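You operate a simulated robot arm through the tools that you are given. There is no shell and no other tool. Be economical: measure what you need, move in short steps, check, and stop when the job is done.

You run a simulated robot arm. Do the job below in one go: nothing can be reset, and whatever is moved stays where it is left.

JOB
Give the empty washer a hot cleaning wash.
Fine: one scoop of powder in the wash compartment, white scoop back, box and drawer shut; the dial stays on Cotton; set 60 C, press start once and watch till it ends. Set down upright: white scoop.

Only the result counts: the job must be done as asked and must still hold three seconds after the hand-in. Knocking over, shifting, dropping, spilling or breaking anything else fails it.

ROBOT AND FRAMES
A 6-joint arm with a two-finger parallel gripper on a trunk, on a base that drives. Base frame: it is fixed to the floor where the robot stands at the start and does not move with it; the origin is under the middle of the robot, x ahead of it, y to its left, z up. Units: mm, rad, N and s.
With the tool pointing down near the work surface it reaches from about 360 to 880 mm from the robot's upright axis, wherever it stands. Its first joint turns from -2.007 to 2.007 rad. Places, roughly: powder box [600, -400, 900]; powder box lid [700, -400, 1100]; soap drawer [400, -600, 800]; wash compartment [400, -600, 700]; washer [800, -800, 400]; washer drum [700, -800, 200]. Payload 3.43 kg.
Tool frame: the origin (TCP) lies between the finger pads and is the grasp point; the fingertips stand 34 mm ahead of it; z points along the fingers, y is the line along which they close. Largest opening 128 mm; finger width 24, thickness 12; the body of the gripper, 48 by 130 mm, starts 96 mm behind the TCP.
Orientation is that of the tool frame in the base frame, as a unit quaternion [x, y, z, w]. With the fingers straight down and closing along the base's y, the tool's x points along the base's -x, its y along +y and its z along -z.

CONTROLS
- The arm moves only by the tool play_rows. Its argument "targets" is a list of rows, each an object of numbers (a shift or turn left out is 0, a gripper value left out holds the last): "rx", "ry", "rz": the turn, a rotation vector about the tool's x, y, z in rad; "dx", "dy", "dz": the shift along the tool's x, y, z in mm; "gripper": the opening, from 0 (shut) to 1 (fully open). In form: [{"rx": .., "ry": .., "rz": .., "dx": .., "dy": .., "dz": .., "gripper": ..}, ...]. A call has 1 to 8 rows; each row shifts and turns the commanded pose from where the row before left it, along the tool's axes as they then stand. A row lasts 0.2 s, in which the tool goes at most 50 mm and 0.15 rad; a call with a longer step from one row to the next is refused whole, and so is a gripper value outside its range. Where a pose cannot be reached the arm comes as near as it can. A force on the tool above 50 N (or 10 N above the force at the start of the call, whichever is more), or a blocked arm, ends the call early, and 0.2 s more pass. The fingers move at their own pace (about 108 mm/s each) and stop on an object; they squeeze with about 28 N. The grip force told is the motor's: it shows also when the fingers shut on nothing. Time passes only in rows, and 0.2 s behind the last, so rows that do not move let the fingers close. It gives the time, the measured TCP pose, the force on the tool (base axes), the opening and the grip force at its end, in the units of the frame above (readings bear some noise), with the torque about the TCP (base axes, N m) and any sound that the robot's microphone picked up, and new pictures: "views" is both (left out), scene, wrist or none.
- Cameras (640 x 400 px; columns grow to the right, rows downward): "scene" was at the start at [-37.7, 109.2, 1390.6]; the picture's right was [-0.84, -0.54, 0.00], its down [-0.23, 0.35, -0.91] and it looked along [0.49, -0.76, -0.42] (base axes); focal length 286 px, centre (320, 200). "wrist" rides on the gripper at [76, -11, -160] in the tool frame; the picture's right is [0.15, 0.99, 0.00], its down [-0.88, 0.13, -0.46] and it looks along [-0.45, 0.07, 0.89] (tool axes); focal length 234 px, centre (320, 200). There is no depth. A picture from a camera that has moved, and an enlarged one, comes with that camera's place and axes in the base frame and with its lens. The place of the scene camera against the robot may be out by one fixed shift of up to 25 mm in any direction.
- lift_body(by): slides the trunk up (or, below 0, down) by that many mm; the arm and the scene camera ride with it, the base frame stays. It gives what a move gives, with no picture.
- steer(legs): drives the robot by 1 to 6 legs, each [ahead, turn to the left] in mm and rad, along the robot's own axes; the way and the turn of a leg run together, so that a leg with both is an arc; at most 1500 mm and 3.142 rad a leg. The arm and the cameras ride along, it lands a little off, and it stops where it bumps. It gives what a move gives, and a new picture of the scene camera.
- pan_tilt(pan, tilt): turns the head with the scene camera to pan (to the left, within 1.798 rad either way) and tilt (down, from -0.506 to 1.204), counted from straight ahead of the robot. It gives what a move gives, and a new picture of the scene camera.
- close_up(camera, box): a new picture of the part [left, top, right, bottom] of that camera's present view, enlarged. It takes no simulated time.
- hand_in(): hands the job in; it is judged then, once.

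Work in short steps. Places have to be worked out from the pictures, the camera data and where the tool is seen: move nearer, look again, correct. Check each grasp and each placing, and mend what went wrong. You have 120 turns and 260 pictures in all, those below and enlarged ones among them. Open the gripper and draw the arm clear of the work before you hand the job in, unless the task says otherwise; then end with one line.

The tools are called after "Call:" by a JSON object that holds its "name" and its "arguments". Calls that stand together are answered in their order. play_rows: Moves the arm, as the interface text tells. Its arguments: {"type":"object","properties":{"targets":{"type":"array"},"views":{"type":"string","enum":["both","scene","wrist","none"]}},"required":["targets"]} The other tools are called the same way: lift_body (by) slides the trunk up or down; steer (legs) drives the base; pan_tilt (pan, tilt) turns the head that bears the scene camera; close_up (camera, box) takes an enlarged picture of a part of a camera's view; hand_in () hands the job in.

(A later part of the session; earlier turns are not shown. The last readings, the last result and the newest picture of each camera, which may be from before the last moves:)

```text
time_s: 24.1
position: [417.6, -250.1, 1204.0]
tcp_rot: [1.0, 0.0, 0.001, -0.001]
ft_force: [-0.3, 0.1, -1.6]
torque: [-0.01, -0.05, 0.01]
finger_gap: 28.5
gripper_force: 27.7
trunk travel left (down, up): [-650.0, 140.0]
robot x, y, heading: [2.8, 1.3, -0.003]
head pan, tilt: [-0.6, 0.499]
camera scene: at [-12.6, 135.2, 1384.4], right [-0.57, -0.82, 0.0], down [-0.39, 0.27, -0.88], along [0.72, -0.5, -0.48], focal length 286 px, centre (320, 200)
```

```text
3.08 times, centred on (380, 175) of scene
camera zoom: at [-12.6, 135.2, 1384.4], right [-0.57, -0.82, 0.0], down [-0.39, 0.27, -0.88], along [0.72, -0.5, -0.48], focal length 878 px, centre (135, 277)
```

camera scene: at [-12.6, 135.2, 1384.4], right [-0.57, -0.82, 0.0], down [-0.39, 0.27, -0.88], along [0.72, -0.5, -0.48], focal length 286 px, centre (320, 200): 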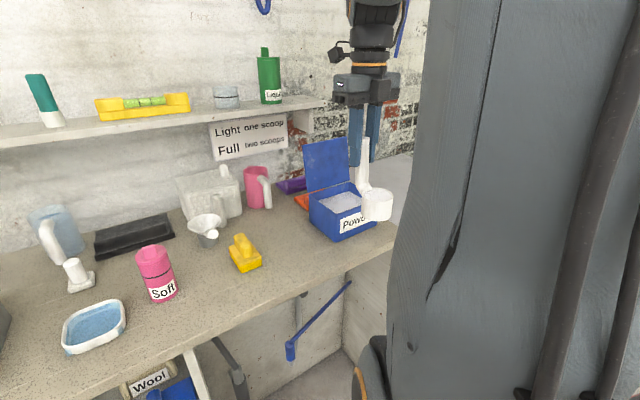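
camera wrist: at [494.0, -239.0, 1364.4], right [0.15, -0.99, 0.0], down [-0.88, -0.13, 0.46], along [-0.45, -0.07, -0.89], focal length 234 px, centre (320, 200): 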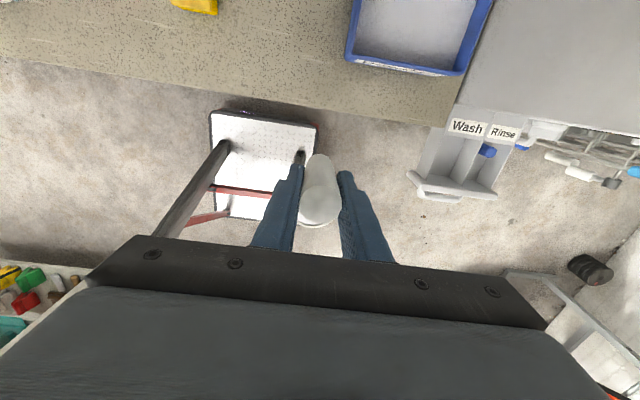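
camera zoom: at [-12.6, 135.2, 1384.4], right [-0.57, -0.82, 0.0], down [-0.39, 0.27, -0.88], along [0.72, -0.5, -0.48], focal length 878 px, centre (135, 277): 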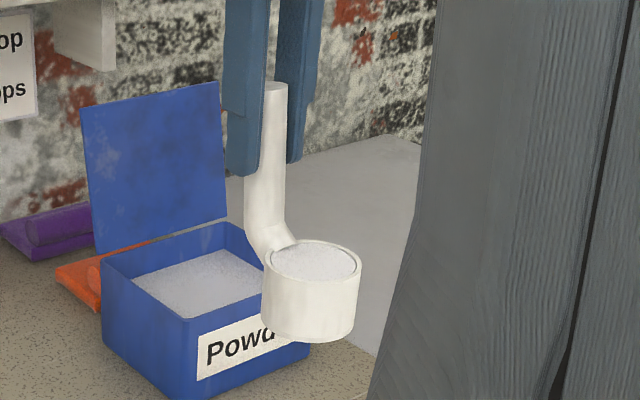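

The scoop is full and level; my cup geometry model matches. I back up, turn, reverse and turn back to stand in front of the washer at about (-400,-620).

Call:
{"name": "steer", "arguments": {"legs": [[-150, 0], [0, 1.187], [-668, 0], [0, -1.187]]}}

```text
time_s: 34.6
position: [6.4, -870.2, 1204.9]
tcp_rot: [1.0, -0.007, 0.0, 0.0]
ft_force: [0.4, 0.6, -1.2]
torque: [-0.01, -0.08, 0.02]
finger_gap: 28.2
gripper_force: 27.6
trunk travel left (down, up): [-650.0, 140.0]
robot x, y, heading: [-411.8, -615.0, -0.015]
head pan, tilt: [-0.6, 0.499]
camera scene: at [-417.3, -479.2, 1384.4], right [-0.58, -0.82, 0.0], down [-0.39, 0.28, -0.88], along [0.72, -0.51, -0.48], focal length 286 px, centre (320, 200)
```

scene: 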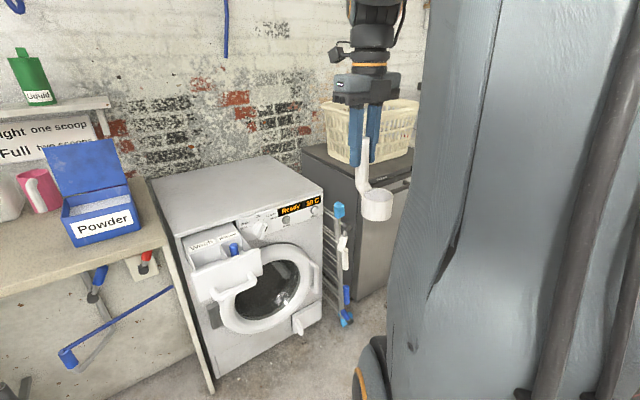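

Excellent view of the washer. I enlarge it and the scoop.

Call:
{"name": "close_up", "arguments": {"camera": "scene", "box": [160, 170, 360, 350]}}

Call:
{"name": "close_up", "arguments": {"camera": "scene", "box": [230, 180, 340, 260]}}

Call:
{"name": "close_up", "arguments": {"camera": "scene", "box": [340, 120, 410, 230]}}

```text
2.22 times, centred on (260, 260) of scene
camera zoom: at [-417.3, -479.2, 1384.4], right [-0.58, -0.82, 0.0], down [-0.39, 0.28, -0.88], along [0.72, -0.51, -0.48], focal length 634 px, centre (453, 67)
```

zoom: 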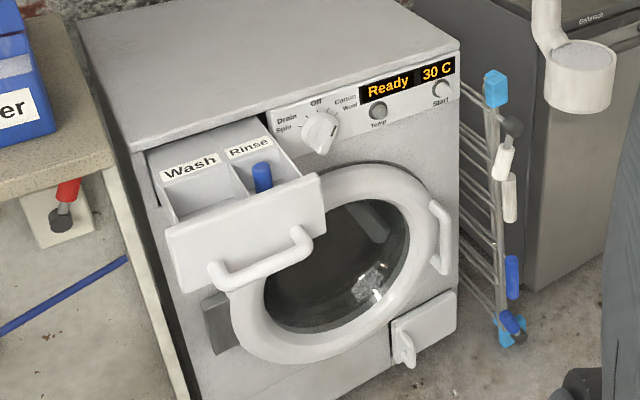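

```text
5.00 times, centred on (285, 220) of scene
camera zoom: at [-417.3, -479.2, 1384.4], right [-0.58, -0.82, 0.0], down [-0.39, 0.28, -0.88], along [0.72, -0.51, -0.48], focal length 1428 px, centre (495, 100)
```

zoom: 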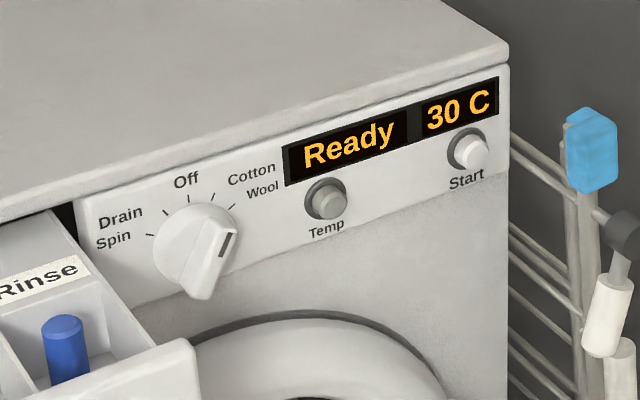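

```text
3.64 times, centred on (375, 175) of scene
camera zoom: at [-417.3, -479.2, 1384.4], right [-0.58, -0.82, 0.0], down [-0.39, 0.28, -0.88], along [0.72, -0.51, -0.48], focal length 1038 px, centre (120, 291)
```

zoom: 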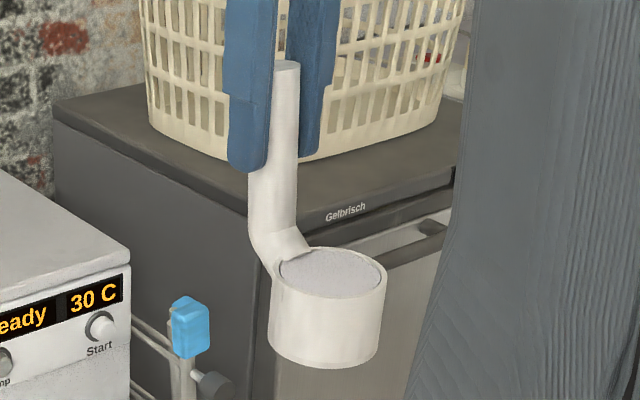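

Display reads "30 C" and "Ready"; Temp and Start buttons seen, dial untouched; scoop still level full. I carry the scoop to above the Wash compartment.

Call:
{"name": "play_rows", "arguments": {"targets": [{"dx": 20, "dy": -13, "rz": -0.015}, {"dx": 38, "dy": -25}, {"dx": 38, "dy": -25}, {"dx": 38, "dy": -25}, {"dx": 38, "dy": -25}, {"dx": 38, "dy": -25}, {"dx": 38, "dy": -25}, {"dx": 30, "dy": -20}], "views": "none"}}

Call:
{"name": "play_rows", "arguments": {"targets": [{"dx": 38, "dy": -25}, {"dx": 38, "dy": -25}, {"dx": 36, "dy": -22}, {"dx": 25, "dy": -15}, {"dx": 15, "dy": -10}, {}], "views": "both"}}

Call:
{"name": "close_up", "arguments": {"camera": "wrist", "box": [200, 60, 440, 260]}}

```text
time_s: 36.4
position: [286.4, -692.5, 1203.5]
tcp_rot: [1.0, 0.005, 0.001, -0.003]
ft_force: [-1.0, -0.4, -0.8]
torque: [0.01, -0.08, 0.01]
finger_gap: 28.2
gripper_force: 28.2
out of reach, approached as far as the arm can: row 8
trunk travel left (down, up): [-650.0, 140.0]
robot x, y, heading: [-406.3, -610.8, -0.016]
head pan, tilt: [-0.6, 0.499]
```

```text
time_s: 37.8
position: [409.5, -700.7, 1195.3]
tcp_rot: [1.0, 0.01, 0.001, -0.001]
ft_force: [-0.4, -0.3, -1.9]
torque: [0.01, -0.03, 0.0]
finger_gap: 28.4
gripper_force: 28.1
out of reach, approached as far as the arm can: row 1, 2, 3, 4, 5
trunk travel left (down, up): [-650.0, 140.0]
robot x, y, heading: [-406.6, -616.3, -0.015]
head pan, tilt: [-0.6, 0.499]
camera scene: at [-417.0, -479.2, 1384.4], right [-0.58, -0.82, 0.0], down [-0.39, 0.28, -0.88], along [0.72, -0.51, -0.48], focal length 286 px, centre (320, 200)
camera wrist: at [485.2, -689.3, 1355.3], right [0.17, -0.99, 0.0], down [-0.88, -0.15, 0.46], along [-0.45, -0.07, -0.89], focal length 234 px, centre (320, 200)
```

scene: 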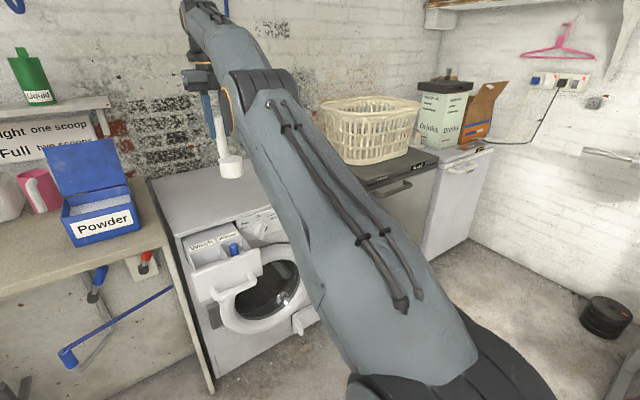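
wrist: 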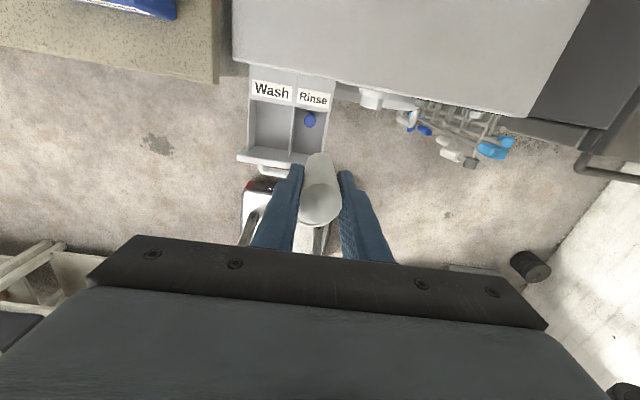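

```text
2.00 times, centred on (320, 160) of wrist
camera zoom: at [485.2, -689.3, 1355.3], right [0.17, -0.99, 0.0], down [-0.88, -0.15, 0.46], along [-0.45, -0.07, -0.89], focal length 468 px, centre (320, 280)
```

zoom: 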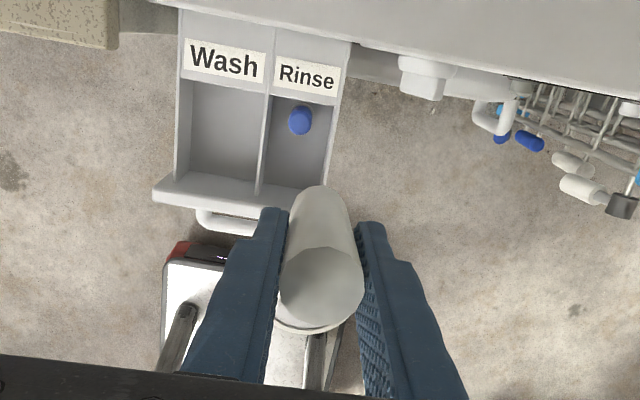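

The Wash compartment opening spans about x 320–421, y -638…-550 (centre 370,-595) at z≈800. Reach is short, so I drive 100 mm ahead.

Call:
{"name": "steer", "arguments": {"legs": [[100, 0.015]]}}

Call:
{"name": "play_rows", "arguments": {"targets": [{"dz": 15}, {"dz": 20}, {"dz": 10}], "views": "none"}}

```text
time_s: 38.9
position: [508.4, -690.2, 1195.2]
tcp_rot: [1.0, 0.018, 0.0, -0.001]
ft_force: [0.3, -1.0, -2.0]
torque: [0.01, -0.07, -0.01]
finger_gap: 28.5
gripper_force: 27.8
trunk travel left (down, up): [-650.0, 140.0]
robot x, y, heading: [-313.0, -615.2, 0.0]
head pan, tilt: [-0.6, 0.499]
camera scene: at [-321.1, -479.9, 1384.4], right [-0.57, -0.82, 0.0], down [-0.39, 0.27, -0.88], along [0.72, -0.5, -0.48], focal length 286 px, centre (320, 200)
```

scene: 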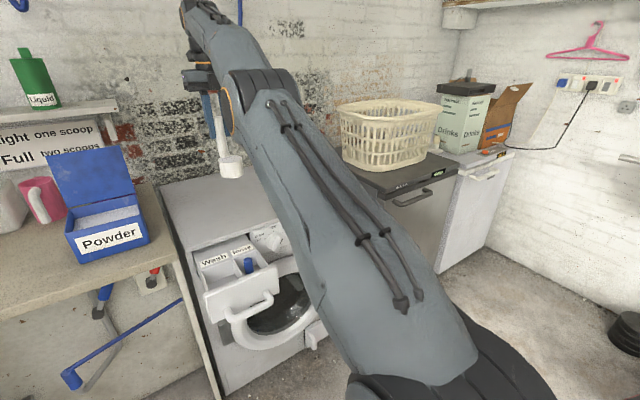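

```text
time_s: 39.7
position: [509.8, -688.8, 1149.5]
tcp_rot: [1.0, 0.018, 0.0, 0.0]
ft_force: [-0.2, 0.3, -1.3]
torque: [0.0, -0.06, 0.01]
finger_gap: 28.2
gripper_force: 28.1
trunk travel left (down, up): [-650.0, 140.0]
robot x, y, heading: [-309.6, -615.4, 0.005]
head pan, tilt: [-0.6, 0.499]
```

Commanded pose follows reality. I move to the pre-pour point, TCP (467,-595,1000), yaw trimmed.

Call:
{"name": "play_rows", "arguments": {"targets": [{"dx": -8, "dy": -17, "dz": 20, "rz": 0.036}, {"dx": -9, "dy": -20, "dz": 33}, {"dx": -9, "dy": -20, "dz": 35}, {"dx": -9, "dy": -20, "dz": 35}, {"dx": -8, "dy": -17, "dz": 27}, {}], "views": "both"}}

Call:
{"name": "close_up", "arguments": {"camera": "wrist", "box": [200, 60, 440, 260]}}

Call:
{"name": "close_up", "arguments": {"camera": "scene", "box": [170, 140, 330, 320]}}

```text
time_s: 41.1
position: [453.9, -682.6, 995.9]
tcp_rot: [1.0, 0.011, 0.002, -0.01]
ft_force: [0.8, -0.2, -1.0]
torque: [0.0, -0.06, 0.01]
finger_gap: 28.4
gripper_force: 28.6
out of reach, approached as far as the arm can: row 1, 2, 3, 4, 5
trunk travel left (down, up): [-650.0, 140.0]
robot x, y, heading: [-308.8, -616.3, -0.001]
head pan, tilt: [-0.6, 0.499]
camera scene: at [-321.0, -479.9, 1384.4], right [-0.57, -0.82, 0.0], down [-0.4, 0.27, -0.88], along [0.72, -0.5, -0.48], focal length 286 px, centre (320, 200)
camera wrist: at [527.6, -673.9, 1157.9], right [0.17, -0.99, -0.02], down [-0.88, -0.16, 0.45], along [-0.45, -0.06, -0.89], focal length 234 px, centre (320, 200)
```

scene: 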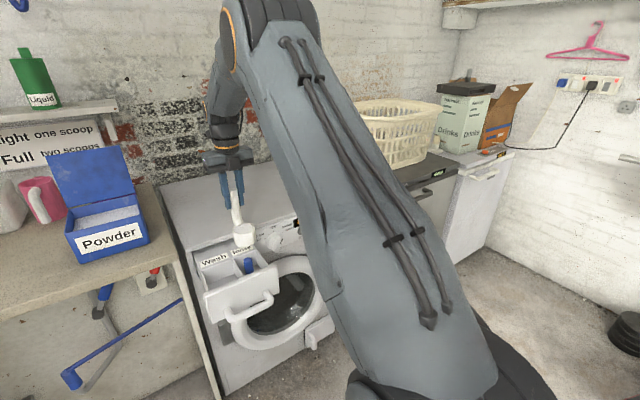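
wrist: 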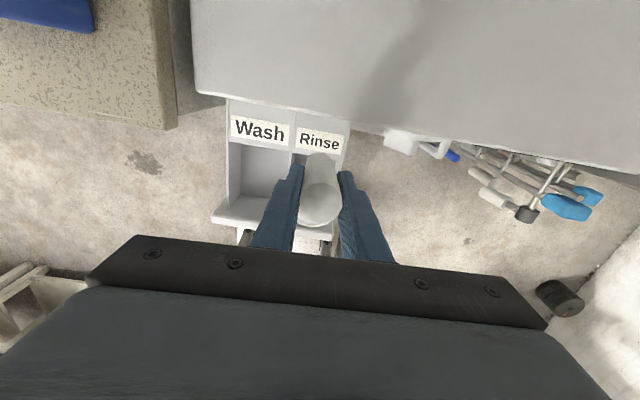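

```text
2.00 times, centred on (320, 160) of wrist
camera zoom: at [527.6, -673.9, 1157.9], right [0.17, -0.99, -0.02], down [-0.88, -0.16, 0.45], along [-0.45, -0.06, -0.89], focal length 468 px, centre (320, 280)
```

zoom: 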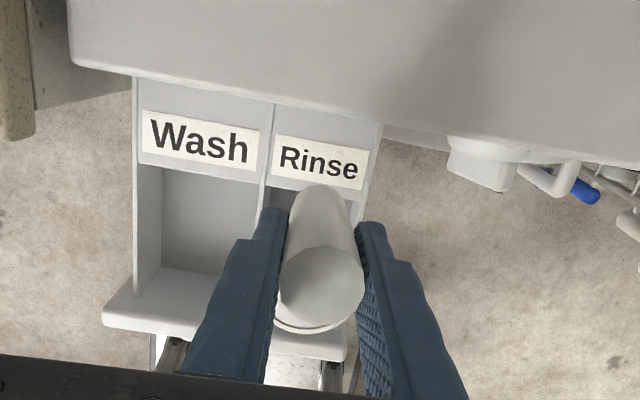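

```text
2.22 times, centred on (250, 230) of scene
camera zoom: at [-321.0, -479.9, 1384.4], right [-0.57, -0.82, 0.0], down [-0.4, 0.27, -0.88], along [0.72, -0.5, -0.48], focal length 634 px, centre (476, 133)
```

zoom: 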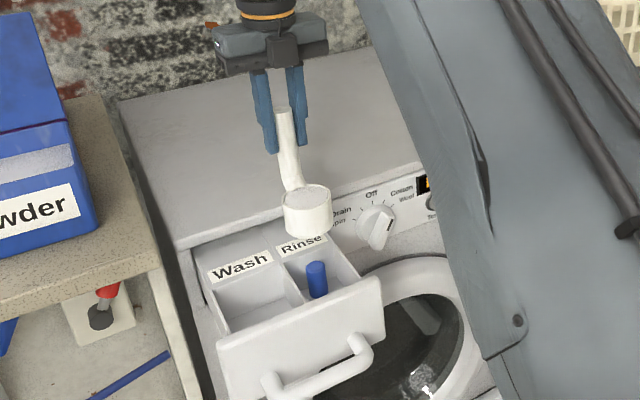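

The wrist's yaw limit blocks y > -690 from here, so the robot needs to stand further to +y. I raise and retract the hand, then re-park the base about 165 mm to the left.

Call:
{"name": "play_rows", "arguments": {"targets": [{"dz": -30}, {"dz": -35, "dx": -25}, {"dz": -35, "dx": -35}, {"dz": -30, "dx": -38}, {"dx": -40, "dy": 5}, {"dx": -35, "dy": 5}, {"dx": -20}], "views": "none"}}

Call:
{"name": "steer", "arguments": {"legs": [[0, -0.8], [-240, 0], [0, 0.8], [165, 0]]}}

```text
time_s: 42.7
position: [258.4, -705.2, 1126.5]
tcp_rot: [1.0, 0.0, 0.0, -0.001]
ft_force: [0.4, -0.3, -2.7]
torque: [0.05, -0.04, 0.01]
finger_gap: 28.4
gripper_force: 28.3
out of reach, approached as far as the arm can: row 1
trunk travel left (down, up): [-650.0, 140.0]
robot x, y, heading: [-302.1, -618.2, 0.002]
head pan, tilt: [-0.6, 0.499]
```

```text
time_s: 49.8
position: [255.8, -543.1, 1126.8]
tcp_rot: [1.0, -0.013, 0.001, 0.0]
ft_force: [-0.3, 0.4, -1.4]
torque: [0.01, -0.06, 0.03]
finger_gap: 28.1
gripper_force: 27.8
trunk travel left (down, up): [-650.0, 140.0]
robot x, y, heading: [-308.6, -445.4, -0.026]
head pan, tilt: [-0.6, 0.499]
camera scene: at [-318.0, -304.6, 1384.4], right [-0.59, -0.81, 0.0], down [-0.39, 0.28, -0.88], along [0.71, -0.51, -0.48], focal length 286 px, centre (320, 200)
```

scene: 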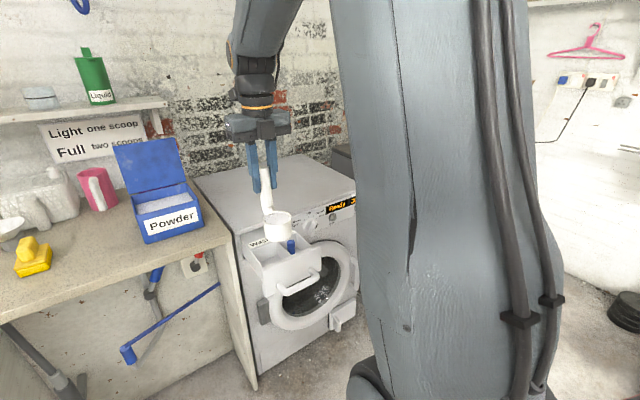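

Parked at (-309,-445). I move to the pre-pour pose above the Wash compartment.

Call:
{"name": "play_rows", "arguments": {"targets": [{"dx": 20, "dy": 5, "dz": 10, "rz": -0.026}, {"dx": 37, "dy": 9, "dz": 20}, {"dx": 40, "dy": 10, "dz": 22}, {"dx": 40, "dy": 10, "dz": 22}, {"dx": 38, "dy": 10, "dz": 22}, {"dx": 24, "dy": 6, "dz": 14}, {"dx": 12, "dy": 2, "dz": 7}, {}], "views": "both"}}

Call:
{"name": "close_up", "arguments": {"camera": "wrist", "box": [200, 60, 440, 260]}}

Call:
{"name": "close_up", "arguments": {"camera": "scene", "box": [220, 140, 360, 320]}}

```text
time_s: 51.6
position: [466.3, -596.9, 1006.7]
tcp_rot: [1.0, 0.001, 0.0, -0.001]
ft_force: [-0.7, -0.6, -1.4]
torque: [0.0, -0.08, 0.02]
finger_gap: 28.5
gripper_force: 28.0
trunk travel left (down, up): [-650.0, 140.0]
robot x, y, heading: [-307.8, -438.4, -0.019]
head pan, tilt: [-0.6, 0.499]
camera scene: at [-317.8, -304.6, 1384.4], right [-0.59, -0.81, 0.0], down [-0.39, 0.28, -0.88], along [0.71, -0.51, -0.48], focal length 286 px, centre (320, 200)
camera wrist: at [542.4, -585.6, 1167.4], right [0.15, -0.99, 0.0], down [-0.88, -0.13, 0.46], along [-0.45, -0.07, -0.89], focal length 234 px, centre (320, 200)
```

scene: 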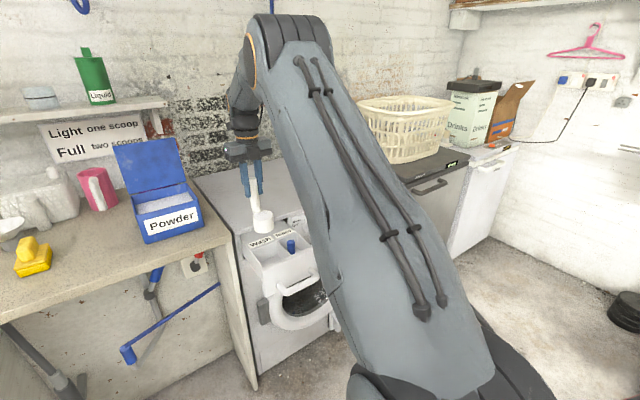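
wrist: 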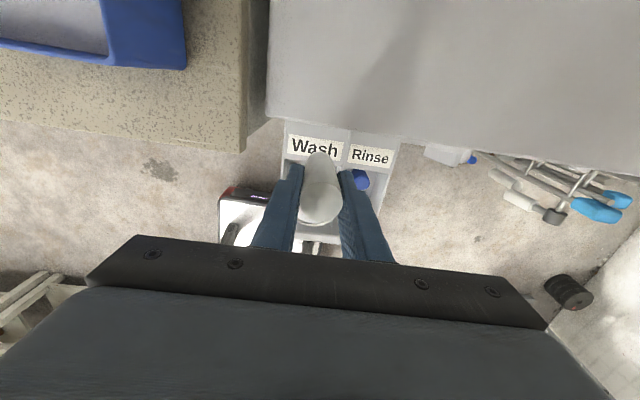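

```text
2.00 times, centred on (320, 160) of wrist
camera zoom: at [542.4, -585.6, 1167.4], right [0.15, -0.99, 0.0], down [-0.88, -0.13, 0.46], along [-0.45, -0.07, -0.89], focal length 468 px, centre (320, 280)
```

zoom: 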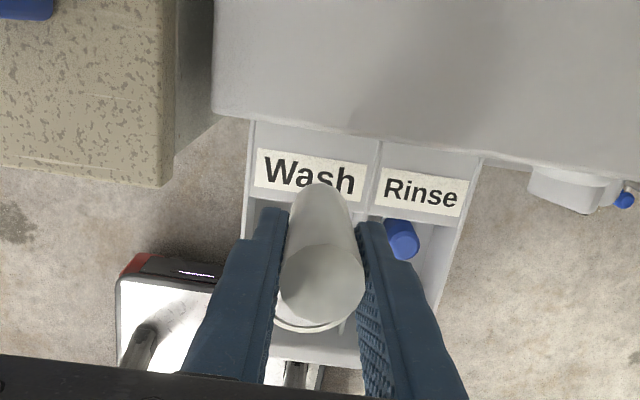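

```text
2.22 times, centred on (290, 230) of scene
camera zoom: at [-317.8, -304.6, 1384.4], right [-0.59, -0.81, 0.0], down [-0.39, 0.28, -0.88], along [0.71, -0.51, -0.48], focal length 634 px, centre (387, 133)
```

zoom: 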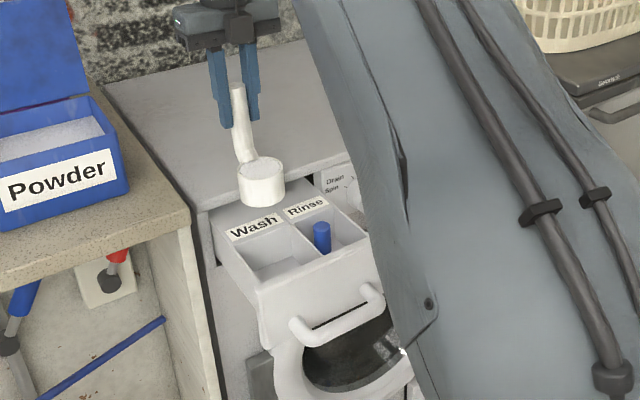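

Cup is over the Wash side (centre y≈-596). I descend to lip height ≈865 and begin tilting about the lip, to 0.42 rad first.

Call:
{"name": "play_rows", "arguments": {"targets": [{"dz": 25, "dx": -1}, {"dz": 32, "dy": -1}, {"dx": -12.7, "dz": -11.3, "ry": 0.14}, {"dx": -12.75, "dz": -11.3, "ry": 0.14}, {"dx": -12.75, "dz": -11.3, "ry": 0.14}], "views": "wrist"}}

Call:
{"name": "close_up", "arguments": {"camera": "scene", "box": [220, 140, 360, 320]}}

```text
time_s: 52.8
position: [423.0, -594.8, 979.7]
tcp_rot: [0.978, 0.001, 0.209, 0.0]
ft_force: [0.5, -0.6, -1.0]
torque: [0.02, 0.04, 0.0]
finger_gap: 28.3
gripper_force: 28.5
trunk travel left (down, up): [-650.0, 140.0]
robot x, y, heading: [-311.1, -438.2, -0.024]
head pan, tilt: [-0.6, 0.499]
camera wrist: at [427.6, -584.2, 1156.9], right [0.14, -0.99, 0.06], down [-0.99, -0.13, 0.06], along [-0.05, -0.07, -1.0], focal length 234 px, centre (320, 200)
```

wrist: 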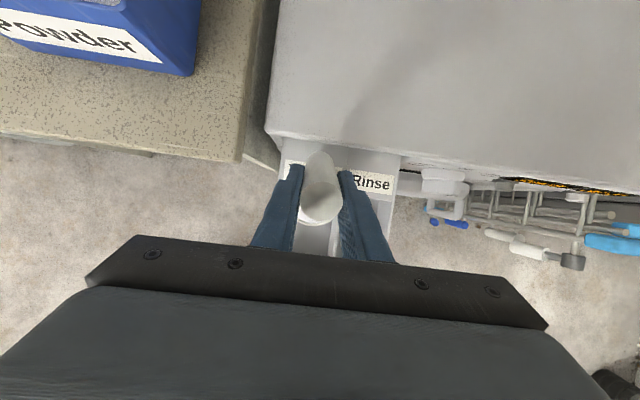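

```text
2.22 times, centred on (290, 230) of scene
camera zoom: at [-317.2, -304.6, 1384.4], right [-0.59, -0.81, 0.0], down [-0.39, 0.28, -0.88], along [0.71, -0.51, -0.48], focal length 634 px, centre (387, 133)
```

zoom: 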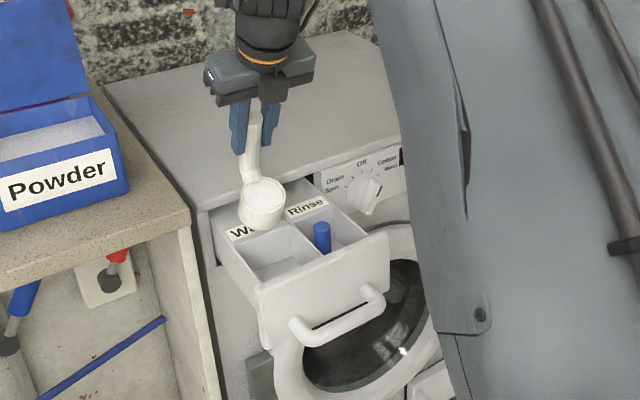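

The lip projects vertically into the Wash compartment. I keep tilting to 0.98 rad.

Call:
{"name": "play_rows", "arguments": {"targets": [{"dx": -12.75, "dz": -11.3, "ry": 0.14}, {"dx": -12.75, "dz": -11.3, "ry": 0.14}, {"dx": -12.75, "dz": -11.3, "ry": 0.14}, {"dx": -12.75, "dz": -11.3, "ry": 0.14}], "views": "none"}}

Call:
{"name": "close_up", "arguments": {"camera": "scene", "box": [220, 140, 360, 320]}}

```text
time_s: 53.8
position: [378.7, -580.1, 986.0]
tcp_rot: [0.922, 0.009, 0.386, -0.03]
ft_force: [-0.3, 0.9, -1.7]
torque: [0.03, 0.02, 0.04]
finger_gap: 28.5
gripper_force: 28.5
out of reach, approached as far as the arm can: row 2, 3, 4
trunk travel left (down, up): [-650.0, 140.0]
robot x, y, heading: [-306.8, -439.7, -0.024]
head pan, tilt: [-0.6, 0.499]
```

```text
2.22 times, centred on (290, 230) of scene
camera zoom: at [-317.6, -304.5, 1384.4], right [-0.59, -0.81, 0.0], down [-0.39, 0.28, -0.88], along [0.71, -0.51, -0.48], focal length 634 px, centre (387, 133)
```

zoom: 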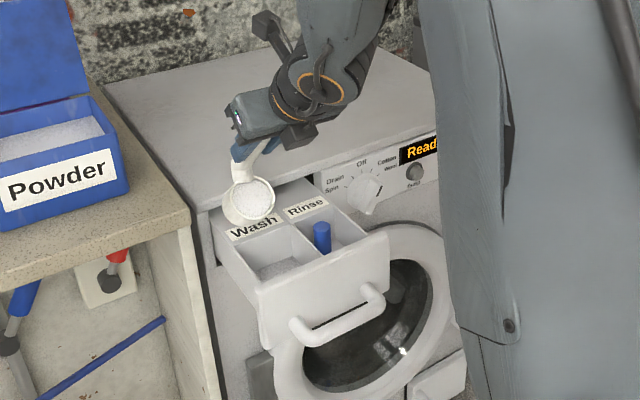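

Powder has begun to fall into the Wash side, but the arm hit a limit at ≈0.8 rad. The forearm points too steeply down; I undo some tilt over the compartment, then raise the hand and lower the trunk to free the wrist.

Call:
{"name": "play_rows", "arguments": {"targets": [{"dx": 11, "dz": 13, "ry": -0.14}, {"dx": 11, "dz": 13, "ry": -0.14, "dy": 5}, {"dx": 11, "dz": 13, "ry": -0.14, "dy": 5}], "views": "none"}}

Call:
{"name": "close_up", "arguments": {"camera": "scene", "box": [220, 140, 360, 320]}}

```text
time_s: 54.6
position: [413.9, -573.9, 980.9]
tcp_rot: [0.96, 0.018, 0.277, -0.041]
ft_force: [0.0, 0.4, -2.2]
torque: [-0.03, 0.01, -0.01]
finger_gap: 28.4
gripper_force: 27.6
out of reach, approached as far as the arm can: row 1, 2, 3
trunk travel left (down, up): [-650.0, 140.0]
robot x, y, heading: [-306.4, -441.7, -0.024]
head pan, tilt: [-0.6, 0.499]
```

```text
2.22 times, centred on (290, 230) of scene
camera zoom: at [-318.2, -304.6, 1384.4], right [-0.59, -0.81, 0.0], down [-0.39, 0.28, -0.88], along [0.71, -0.51, -0.48], focal length 634 px, centre (387, 133)
```

zoom: 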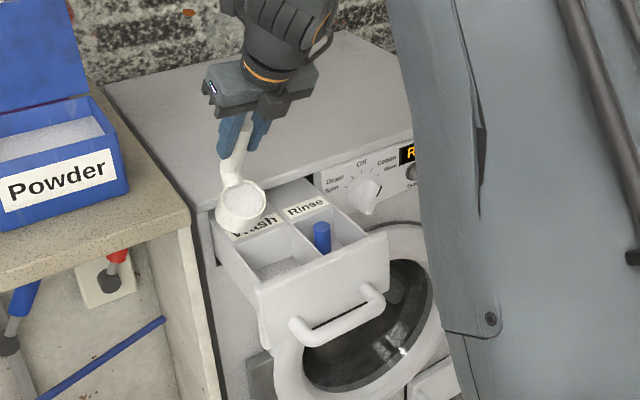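

Still all within the compartment. I re-centre y, fix the roll error, and untilt further.

Call:
{"name": "play_rows", "arguments": {"targets": [{"dx": 11, "dz": 13, "dy": 10, "ry": -0.14}, {"dx": 11, "dz": 13, "dy": 11, "rx": -0.04, "ry": -0.14}, {"rx": -0.045, "rz": 0.012}, {"dx": 4, "dz": -19}, {"dx": 6, "dz": -39}], "views": "none"}}

Call:
{"name": "close_up", "arguments": {"camera": "scene", "box": [220, 140, 360, 320]}}

```text
time_s: 55.8
position: [441.2, -590.2, 1025.9]
tcp_rot: [0.993, 0.009, 0.118, 0.009]
ft_force: [1.4, 0.7, -1.5]
torque: [0.0, 0.01, -0.03]
finger_gap: 28.4
gripper_force: 28.9
trunk travel left (down, up): [-650.0, 140.0]
robot x, y, heading: [-307.6, -440.6, -0.028]
head pan, tilt: [-0.6, 0.499]
```

```text
2.22 times, centred on (290, 230) of scene
camera zoom: at [-317.3, -304.7, 1384.4], right [-0.59, -0.81, 0.0], down [-0.39, 0.28, -0.88], along [0.71, -0.51, -0.48], focal length 634 px, centre (387, 133)
```

zoom: 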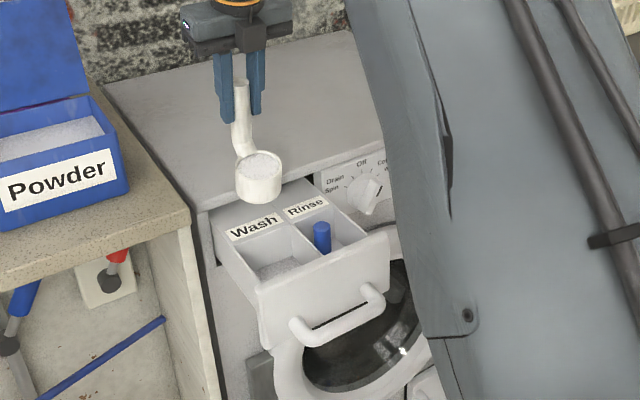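

Good, all clear again. I raise the hand 150 mm and then lower the trunk likewise.

Call:
{"name": "play_rows", "arguments": {"targets": [{"dx": 9, "dz": -37}, {"dx": 9, "dz": -38}, {"dx": 9, "dz": -38}, {"dx": 8, "dz": -33}], "views": "none"}}

Call:
{"name": "lift_body", "arguments": {"by": -150}}

Call:
{"name": "play_rows", "arguments": {"targets": [{"dx": 9, "dz": -37}, {"dx": 9, "dz": -38}, {"dx": 9, "dz": -38}, {"dx": 8, "dz": -33}], "views": "none"}}

Call:
{"name": "lift_body", "arguments": {"by": -150}}

```text
time_s: 56.8
position: [440.8, -586.6, 1176.3]
tcp_rot: [0.993, 0.008, 0.117, 0.009]
ft_force: [1.0, 0.8, -1.5]
torque: [0.01, 0.03, -0.01]
finger_gap: 28.4
gripper_force: 28.4
trunk travel left (down, up): [-650.0, 140.0]
robot x, y, heading: [-310.6, -443.3, -0.028]
head pan, tilt: [-0.6, 0.499]
```

```text
time_s: 58.6
position: [441.1, -587.9, 1025.5]
tcp_rot: [0.993, 0.009, 0.118, 0.009]
ft_force: [-0.3, -0.7, -1.3]
torque: [0.03, -0.05, -0.01]
finger_gap: 28.4
gripper_force: 27.7
trunk travel left (down, up): [-500.0, 290.0]
robot x, y, heading: [-311.2, -436.8, -0.029]
head pan, tilt: [-0.6, 0.499]
```

```text
time_s: 59.6
position: [442.1, -585.0, 1175.9]
tcp_rot: [0.993, 0.009, 0.118, 0.008]
ft_force: [-0.5, 0.5, -1.8]
torque: [0.01, -0.01, 0.02]
finger_gap: 28.3
gripper_force: 27.8
trunk travel left (down, up): [-500.0, 290.0]
robot x, y, heading: [-307.8, -442.3, -0.026]
head pan, tilt: [-0.6, 0.499]
```

```text
time_s: 61.3
position: [442.1, -585.2, 1025.3]
tcp_rot: [0.993, 0.008, 0.118, 0.009]
ft_force: [-0.5, 1.0, -1.0]
torque: [0.02, 0.0, -0.01]
finger_gap: 28.0
gripper_force: 27.7
trunk travel left (down, up): [-350.0, 440.0]
robot x, y, heading: [-308.4, -441.2, -0.019]
head pan, tilt: [-0.6, 0.499]
```

I trim orientation and y, descend 57 mm and tilt again to test beyond the former limit.

Call:
{"name": "play_rows", "arguments": {"targets": [{"rx": 0.016, "rz": 0.018, "dy": 10}, {"dx": -6.7, "dz": 27.7}, {"dx": -6.7, "dz": 27.7}, {"dx": -12.75, "dz": -11.3, "ry": 0.14}, {"dx": -12.75, "dz": -11.3, "ry": 0.14}, {"dx": -12.75, "dz": -11.3, "ry": 0.14}, {"dx": -12.75, "dz": -11.3, "ry": 0.14}], "views": "scene"}}

```text
time_s: 62.9
position: [377.1, -593.3, 985.1]
tcp_rot: [0.922, 0.0, 0.387, 0.0]
ft_force: [1.1, -0.4, -1.6]
torque: [-0.02, 0.06, 0.02]
finger_gap: 28.2
gripper_force: 27.8
trunk travel left (down, up): [-350.0, 440.0]
robot x, y, heading: [-306.9, -441.0, -0.03]
head pan, tilt: [-0.6, 0.499]
camera scene: at [-234.0, -306.7, 1084.4], right [-0.59, -0.81, 0.0], down [-0.39, 0.28, -0.88], along [0.71, -0.51, -0.48], focal length 286 px, centre (320, 200)
```

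scene: 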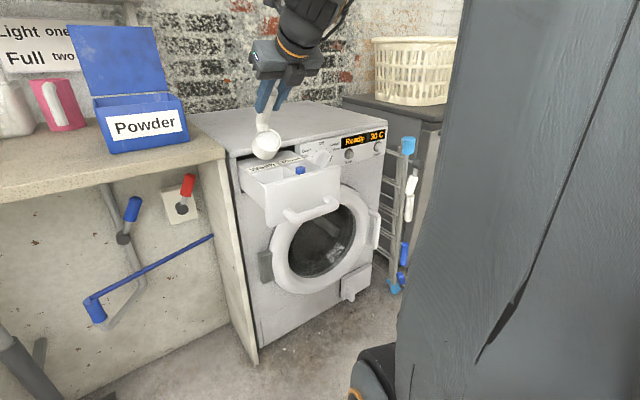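

Within reach now. I continue the pour to ≈1.35 rad.

Call:
{"name": "play_rows", "arguments": {"targets": [{"dx": -12.75, "dz": -11.3, "ry": 0.14}, {"dx": -12.75, "dz": -11.3, "ry": 0.14}, {"dx": -12.75, "dz": -11.3, "ry": 0.14}, {"dx": -12.75, "dz": -11.3, "ry": 0.14}], "views": "none"}}

Call:
{"name": "close_up", "arguments": {"camera": "scene", "box": [220, 50, 360, 230]}}

```text
time_s: 63.9
position: [309.6, -595.5, 967.7]
tcp_rot: [0.779, 0.0, 0.627, 0.0]
ft_force: [0.4, 0.0, -1.4]
torque: [-0.02, 0.13, 0.02]
finger_gap: 28.4
gripper_force: 27.6
trunk travel left (down, up): [-350.0, 440.0]
robot x, y, heading: [-306.7, -440.6, -0.025]
head pan, tilt: [-0.6, 0.499]
```

```text
2.22 times, centred on (290, 140) of scene
camera zoom: at [-234.4, -306.6, 1084.4], right [-0.59, -0.81, 0.0], down [-0.39, 0.28, -0.88], along [0.71, -0.51, -0.48], focal length 634 px, centre (387, 333)
```

zoom: 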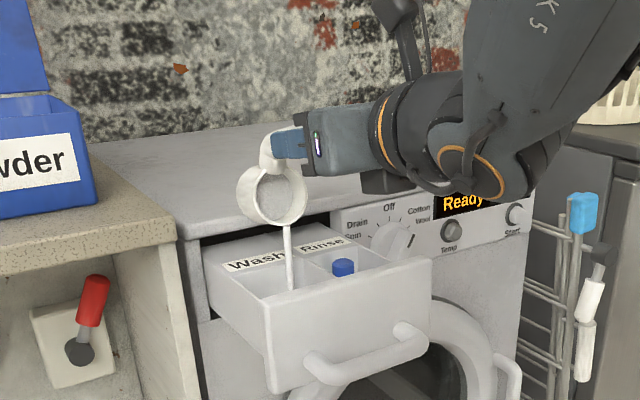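

A neat stream falls into Wash. I continue to ≈1.9 rad.

Call:
{"name": "play_rows", "arguments": {"targets": [{}, {}, {"dx": -12.75, "dz": -11.3, "ry": 0.14}, {"dx": -12.75, "dz": -11.3, "ry": 0.14}, {}, {"dx": -12.75, "dz": -11.3, "ry": 0.14}, {"dx": -12.75, "dz": -11.3, "ry": 0.14}, {}], "views": "none"}}

Call:
{"name": "close_up", "arguments": {"camera": "scene", "box": [220, 50, 360, 230]}}

```text
time_s: 65.7
position: [309.3, -624.7, 934.0]
tcp_rot: [0.575, 0.001, 0.818, -0.001]
ft_force: [0.8, -0.9, -1.7]
torque: [-0.03, 0.13, -0.02]
finger_gap: 28.3
gripper_force: 28.2
out of reach, approached as far as the arm can: row 3, 4, 6, 7
trunk travel left (down, up): [-350.0, 440.0]
robot x, y, heading: [-308.8, -438.2, -0.023]
head pan, tilt: [-0.6, 0.499]
```

```text
2.22 times, centred on (290, 140) of scene
camera zoom: at [-234.5, -306.6, 1084.4], right [-0.59, -0.81, 0.0], down [-0.39, 0.28, -0.88], along [0.71, -0.51, -0.48], focal length 634 px, centre (387, 333)
```

zoom: 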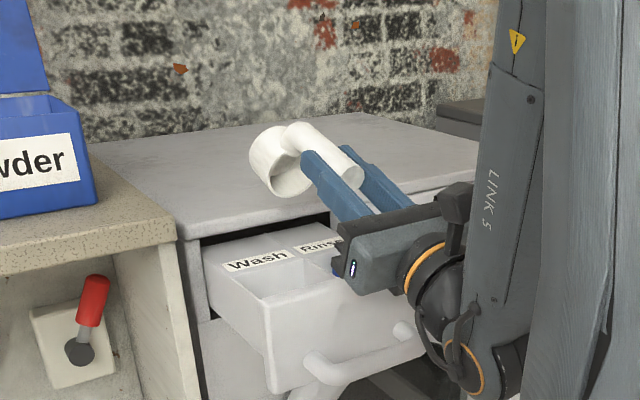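

The cup looks empty. Reach drifted the hand a bit; I enlarge to check for spilled powder before moving.

Call:
{"name": "close_up", "arguments": {"camera": "scene", "box": [255, 90, 325, 180]}}

Call:
{"name": "close_up", "arguments": {"camera": "wrist", "box": [160, 60, 480, 260]}}

```text
4.44 times, centred on (290, 135) of scene
camera zoom: at [-234.5, -306.6, 1084.4], right [-0.59, -0.81, 0.0], down [-0.39, 0.28, -0.88], along [0.71, -0.51, -0.48], focal length 1269 px, centre (453, 489)
```

zoom: 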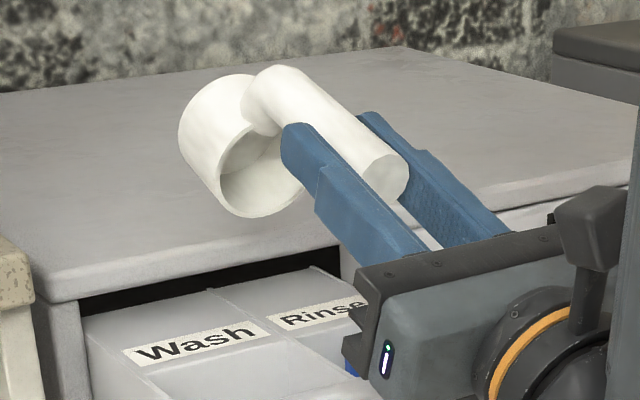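

```text
2.00 times, centred on (320, 160) of wrist
camera zoom: at [134.0, -614.4, 952.1], right [-0.05, -0.99, 0.14], down [-0.13, -0.13, -0.98], along [0.99, -0.07, -0.12], focal length 468 px, centre (320, 280)
```

zoom: 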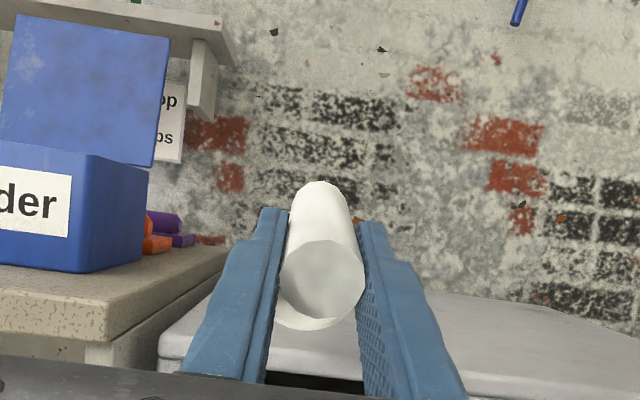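

Cup empty, no spill seen. I raise the hand and then un-tilt.

Call:
{"name": "play_rows", "arguments": {"targets": [{"dx": 37, "dz": 13}, {"dx": 37, "dz": 13}, {"dx": 37, "dz": 13}, {"ry": -0.14}, {"ry": -0.14}, {"ry": -0.14}, {"ry": -0.14}, {"ry": -0.14}], "views": "none"}}

Call:
{"name": "close_up", "arguments": {"camera": "scene", "box": [220, 50, 360, 230]}}

Call:
{"name": "play_rows", "arguments": {"targets": [{"ry": -0.15}, {"ry": -0.15}, {"ry": -0.15}, {"ry": -0.15}, {"ry": -0.15}, {"ry": -0.15}, {"ry": -0.15}, {"ry": -0.15}], "views": "both"}}

```text
time_s: 67.5
position: [309.5, -626.2, 1050.9]
tcp_rot: [0.821, 0.0, 0.571, 0.0]
ft_force: [-0.5, 0.3, -0.7]
torque: [-0.02, 0.07, 0.0]
finger_gap: 28.3
gripper_force: 27.8
trunk travel left (down, up): [-350.0, 440.0]
robot x, y, heading: [-309.0, -442.2, -0.025]
head pan, tilt: [-0.6, 0.499]
```

```text
2.22 times, centred on (290, 140) of scene
camera zoom: at [-234.4, -306.6, 1084.4], right [-0.59, -0.81, 0.0], down [-0.39, 0.28, -0.88], along [0.71, -0.51, -0.48], focal length 634 px, centre (387, 333)
```

zoom: 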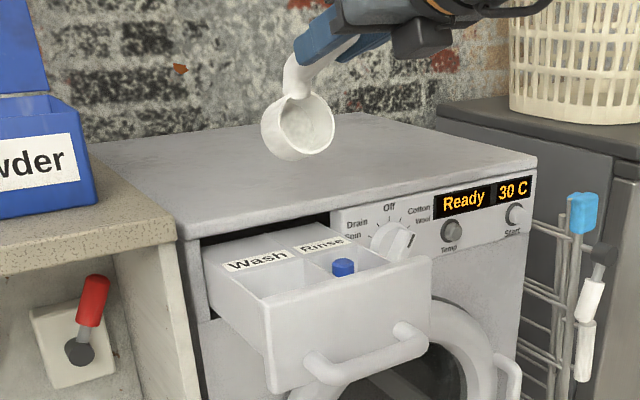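

```text
time_s: 69.3
position: [309.1, -626.9, 1049.7]
tcp_rot: [1.0, 0.0, 0.008, 0.001]
ft_force: [-0.4, 0.7, -1.2]
torque: [0.01, -0.09, -0.02]
finger_gap: 28.2
gripper_force: 28.0
trunk travel left (down, up): [-350.0, 440.0]
robot x, y, heading: [-309.4, -445.0, -0.026]
head pan, tilt: [-0.6, 0.499]
camera scene: at [-234.7, -306.6, 1084.4], right [-0.59, -0.81, 0.0], down [-0.39, 0.28, -0.88], along [0.71, -0.51, -0.48], focal length 286 px, centre (320, 200)
camera wrist: at [382.7, -615.0, 1212.9], right [0.15, -0.99, 0.0], down [-0.89, -0.13, 0.44], along [-0.44, -0.07, -0.9], focal length 234 px, centre (320, 200)
```

scene: 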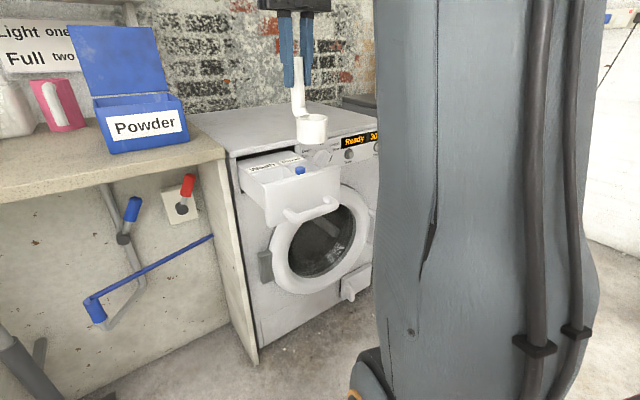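
wrist: 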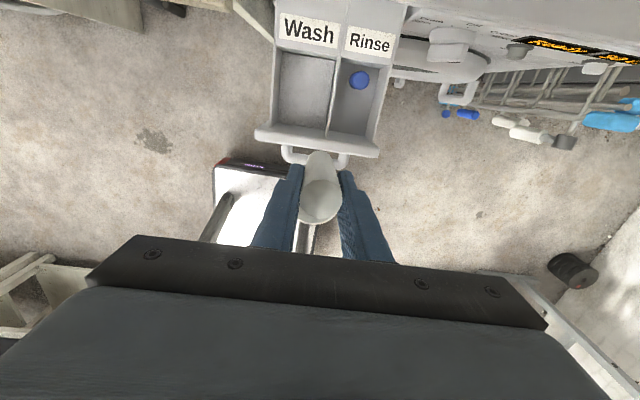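

I check the drawer contents in the wrist view and the cup's inside.

Call:
{"name": "close_up", "arguments": {"camera": "wrist", "box": [240, 0, 420, 170]}}

Call:
{"name": "close_up", "arguments": {"camera": "scene", "box": [270, 50, 350, 160]}}

```text
2.35 times, centred on (330, 85) of wrist
camera zoom: at [382.7, -615.0, 1212.9], right [0.15, -0.99, 0.0], down [-0.89, -0.13, 0.44], along [-0.44, -0.07, -0.9], focal length 551 px, centre (296, 471)
```

zoom: 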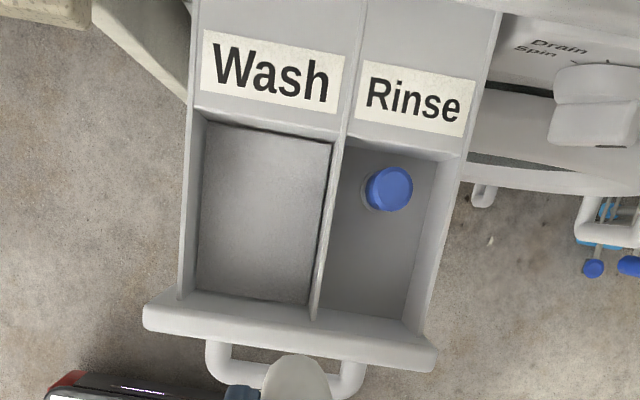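

```text
3.64 times, centred on (310, 105) of scene
camera zoom: at [-234.7, -306.6, 1084.4], right [-0.59, -0.81, 0.0], down [-0.39, 0.28, -0.88], along [0.71, -0.51, -0.48], focal length 1038 px, centre (356, 546)
```

zoom: 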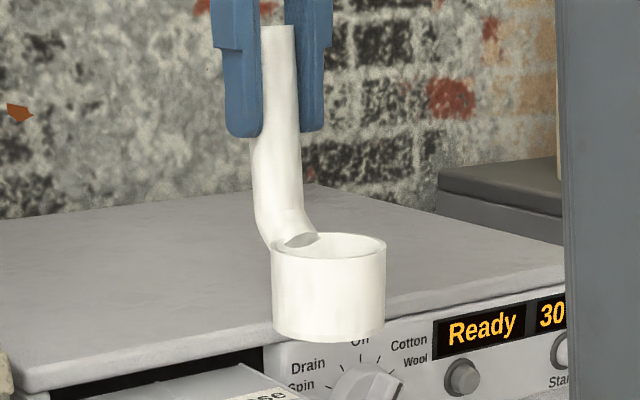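

Powder lies in Wash, cup is empty. I raise the trunk, retract the hand while unwinding the yaw, then drive back toward the bench.

Call:
{"name": "play_rows", "arguments": {"targets": [{"dx": -30, "ry": -0.016}, {"dx": -40}, {"dx": -40}, {"dx": -40}, {"rz": -0.15}, {"rz": -0.15}, {"rz": -0.15}, {"rz": -0.15}], "views": "none"}}

Call:
{"name": "lift_body", "arguments": {"by": 200}}

Call:
{"name": "steer", "arguments": {"legs": [[0, 1.253], [471, 0], [0, -1.227], [150, 0]]}}

```text
time_s: 71.1
position: [160.5, -625.4, 1049.9]
tcp_rot: [0.955, 0.297, -0.001, 0.0]
ft_force: [-0.2, 0.1, -0.8]
torque: [0.02, -0.03, -0.03]
finger_gap: 28.4
gripper_force: 28.1
trunk travel left (down, up): [-350.0, 440.0]
robot x, y, heading: [-307.1, -437.7, -0.026]
head pan, tilt: [-0.6, 0.499]
```

```text
time_s: 73.3
position: [159.3, -624.8, 1249.3]
tcp_rot: [0.955, 0.296, 0.0, 0.001]
ft_force: [0.1, 0.1, -1.1]
torque: [0.07, -0.05, 0.02]
finger_gap: 28.4
gripper_force: 28.4
trunk travel left (down, up): [-550.0, 240.0]
robot x, y, heading: [-307.0, -441.1, -0.02]
head pan, tilt: [-0.6, 0.499]
```

```text
time_s: 83.2
position: [477.3, -186.2, 1248.9]
tcp_rot: [0.954, 0.299, 0.0, 0.0]
ft_force: [-0.4, 0.4, -0.9]
torque: [0.02, -0.07, -0.01]
finger_gap: 28.3
gripper_force: 28.1
trunk travel left (down, up): [-550.0, 240.0]
robot x, y, heading: [8.2, -6.3, -0.023]
head pan, tilt: [-0.6, 0.499]
camera scene: at [25.1, 131.3, 1284.4], right [-0.58, -0.81, 0.0], down [-0.39, 0.28, -0.88], along [0.71, -0.51, -0.48], focal length 286 px, centre (320, 200)
```

scene: 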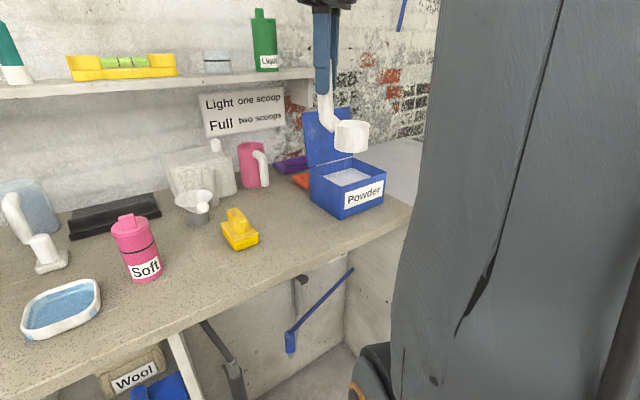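

Arrived safely. I finish unwinding the yaw (2.53 rad).

Call:
{"name": "play_rows", "arguments": {"targets": [{"rz": -0.149}, {"rz": -0.149}, {"rz": -0.149}, {"rz": -0.149}, {"rz": -0.149}, {"rz": -0.149}, {"rz": -0.149}, {"rz": -0.149}], "views": "none"}}

Call:
{"name": "play_rows", "arguments": {"targets": [{"rz": -0.149}, {"rz": -0.149}, {"rz": -0.149}, {"rz": -0.149}, {"rz": -0.149}, {"rz": -0.149}, {"rz": -0.149}, {"rz": -0.149}], "views": "none"}}

Call:
{"name": "play_rows", "arguments": {"targets": [{"rz": -0.149}, {"dz": 20}, {"dz": 40}, {"dz": 20}], "views": "both"}}

```text
time_s: 85.0
position: [476.5, -185.8, 1250.2]
tcp_rot: [0.621, 0.784, 0.0, -0.001]
ft_force: [-0.4, -0.5, -1.5]
torque: [0.06, 0.01, -0.01]
finger_gap: 28.3
gripper_force: 27.7
trunk travel left (down, up): [-550.0, 240.0]
robot x, y, heading: [11.9, -1.8, -0.017]
head pan, tilt: [-0.6, 0.499]
```

```text
time_s: 86.8
position: [478.2, -186.9, 1248.9]
tcp_rot: [0.074, 0.997, 0.0, -0.001]
ft_force: [0.5, -0.7, -1.9]
torque: [0.03, 0.05, 0.01]
finger_gap: 28.2
gripper_force: 27.5
trunk travel left (down, up): [-550.0, 240.0]
robot x, y, heading: [8.2, -1.0, -0.017]
head pan, tilt: [-0.6, 0.499]
```

```text
time_s: 87.8
position: [476.2, -186.7, 1170.9]
tcp_rot: [0.001, 1.0, 0.0, 0.0]
ft_force: [-0.1, 0.9, -1.6]
torque: [-0.02, 0.02, -0.03]
finger_gap: 28.0
gripper_force: 27.7
trunk travel left (down, up): [-550.0, 240.0]
robot x, y, heading: [7.5, -4.9, -0.013]
head pan, tilt: [-0.6, 0.499]
camera scene: at [25.1, 131.3, 1284.4], right [-0.58, -0.81, 0.0], down [-0.39, 0.28, -0.88], along [0.71, -0.51, -0.48], focal length 286 px, centre (320, 200)
camera wrist: at [400.0, -198.2, 1331.2], right [-0.15, 0.99, 0.0], down [0.88, 0.13, 0.46], along [0.45, 0.07, -0.89], focal length 234 px, centre (320, 200)
```

scene: 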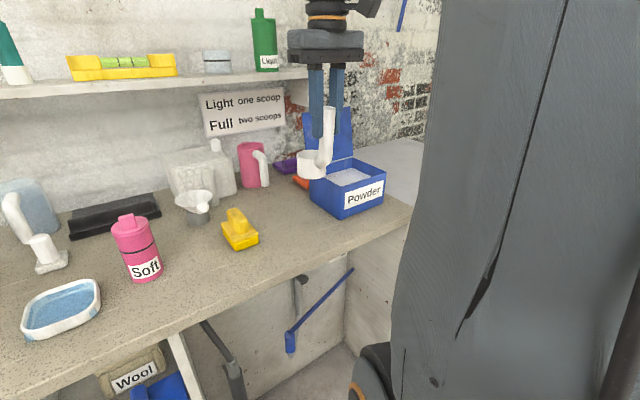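
wrist: 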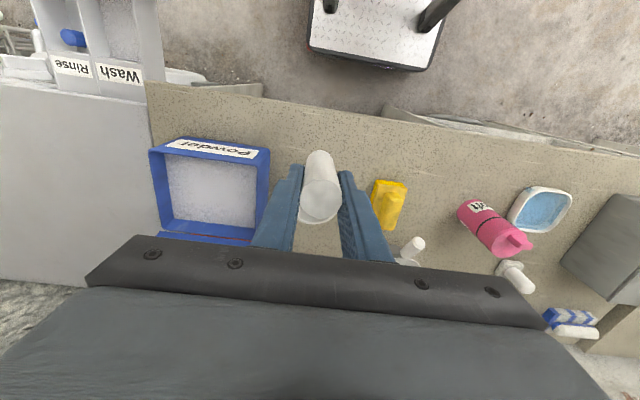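

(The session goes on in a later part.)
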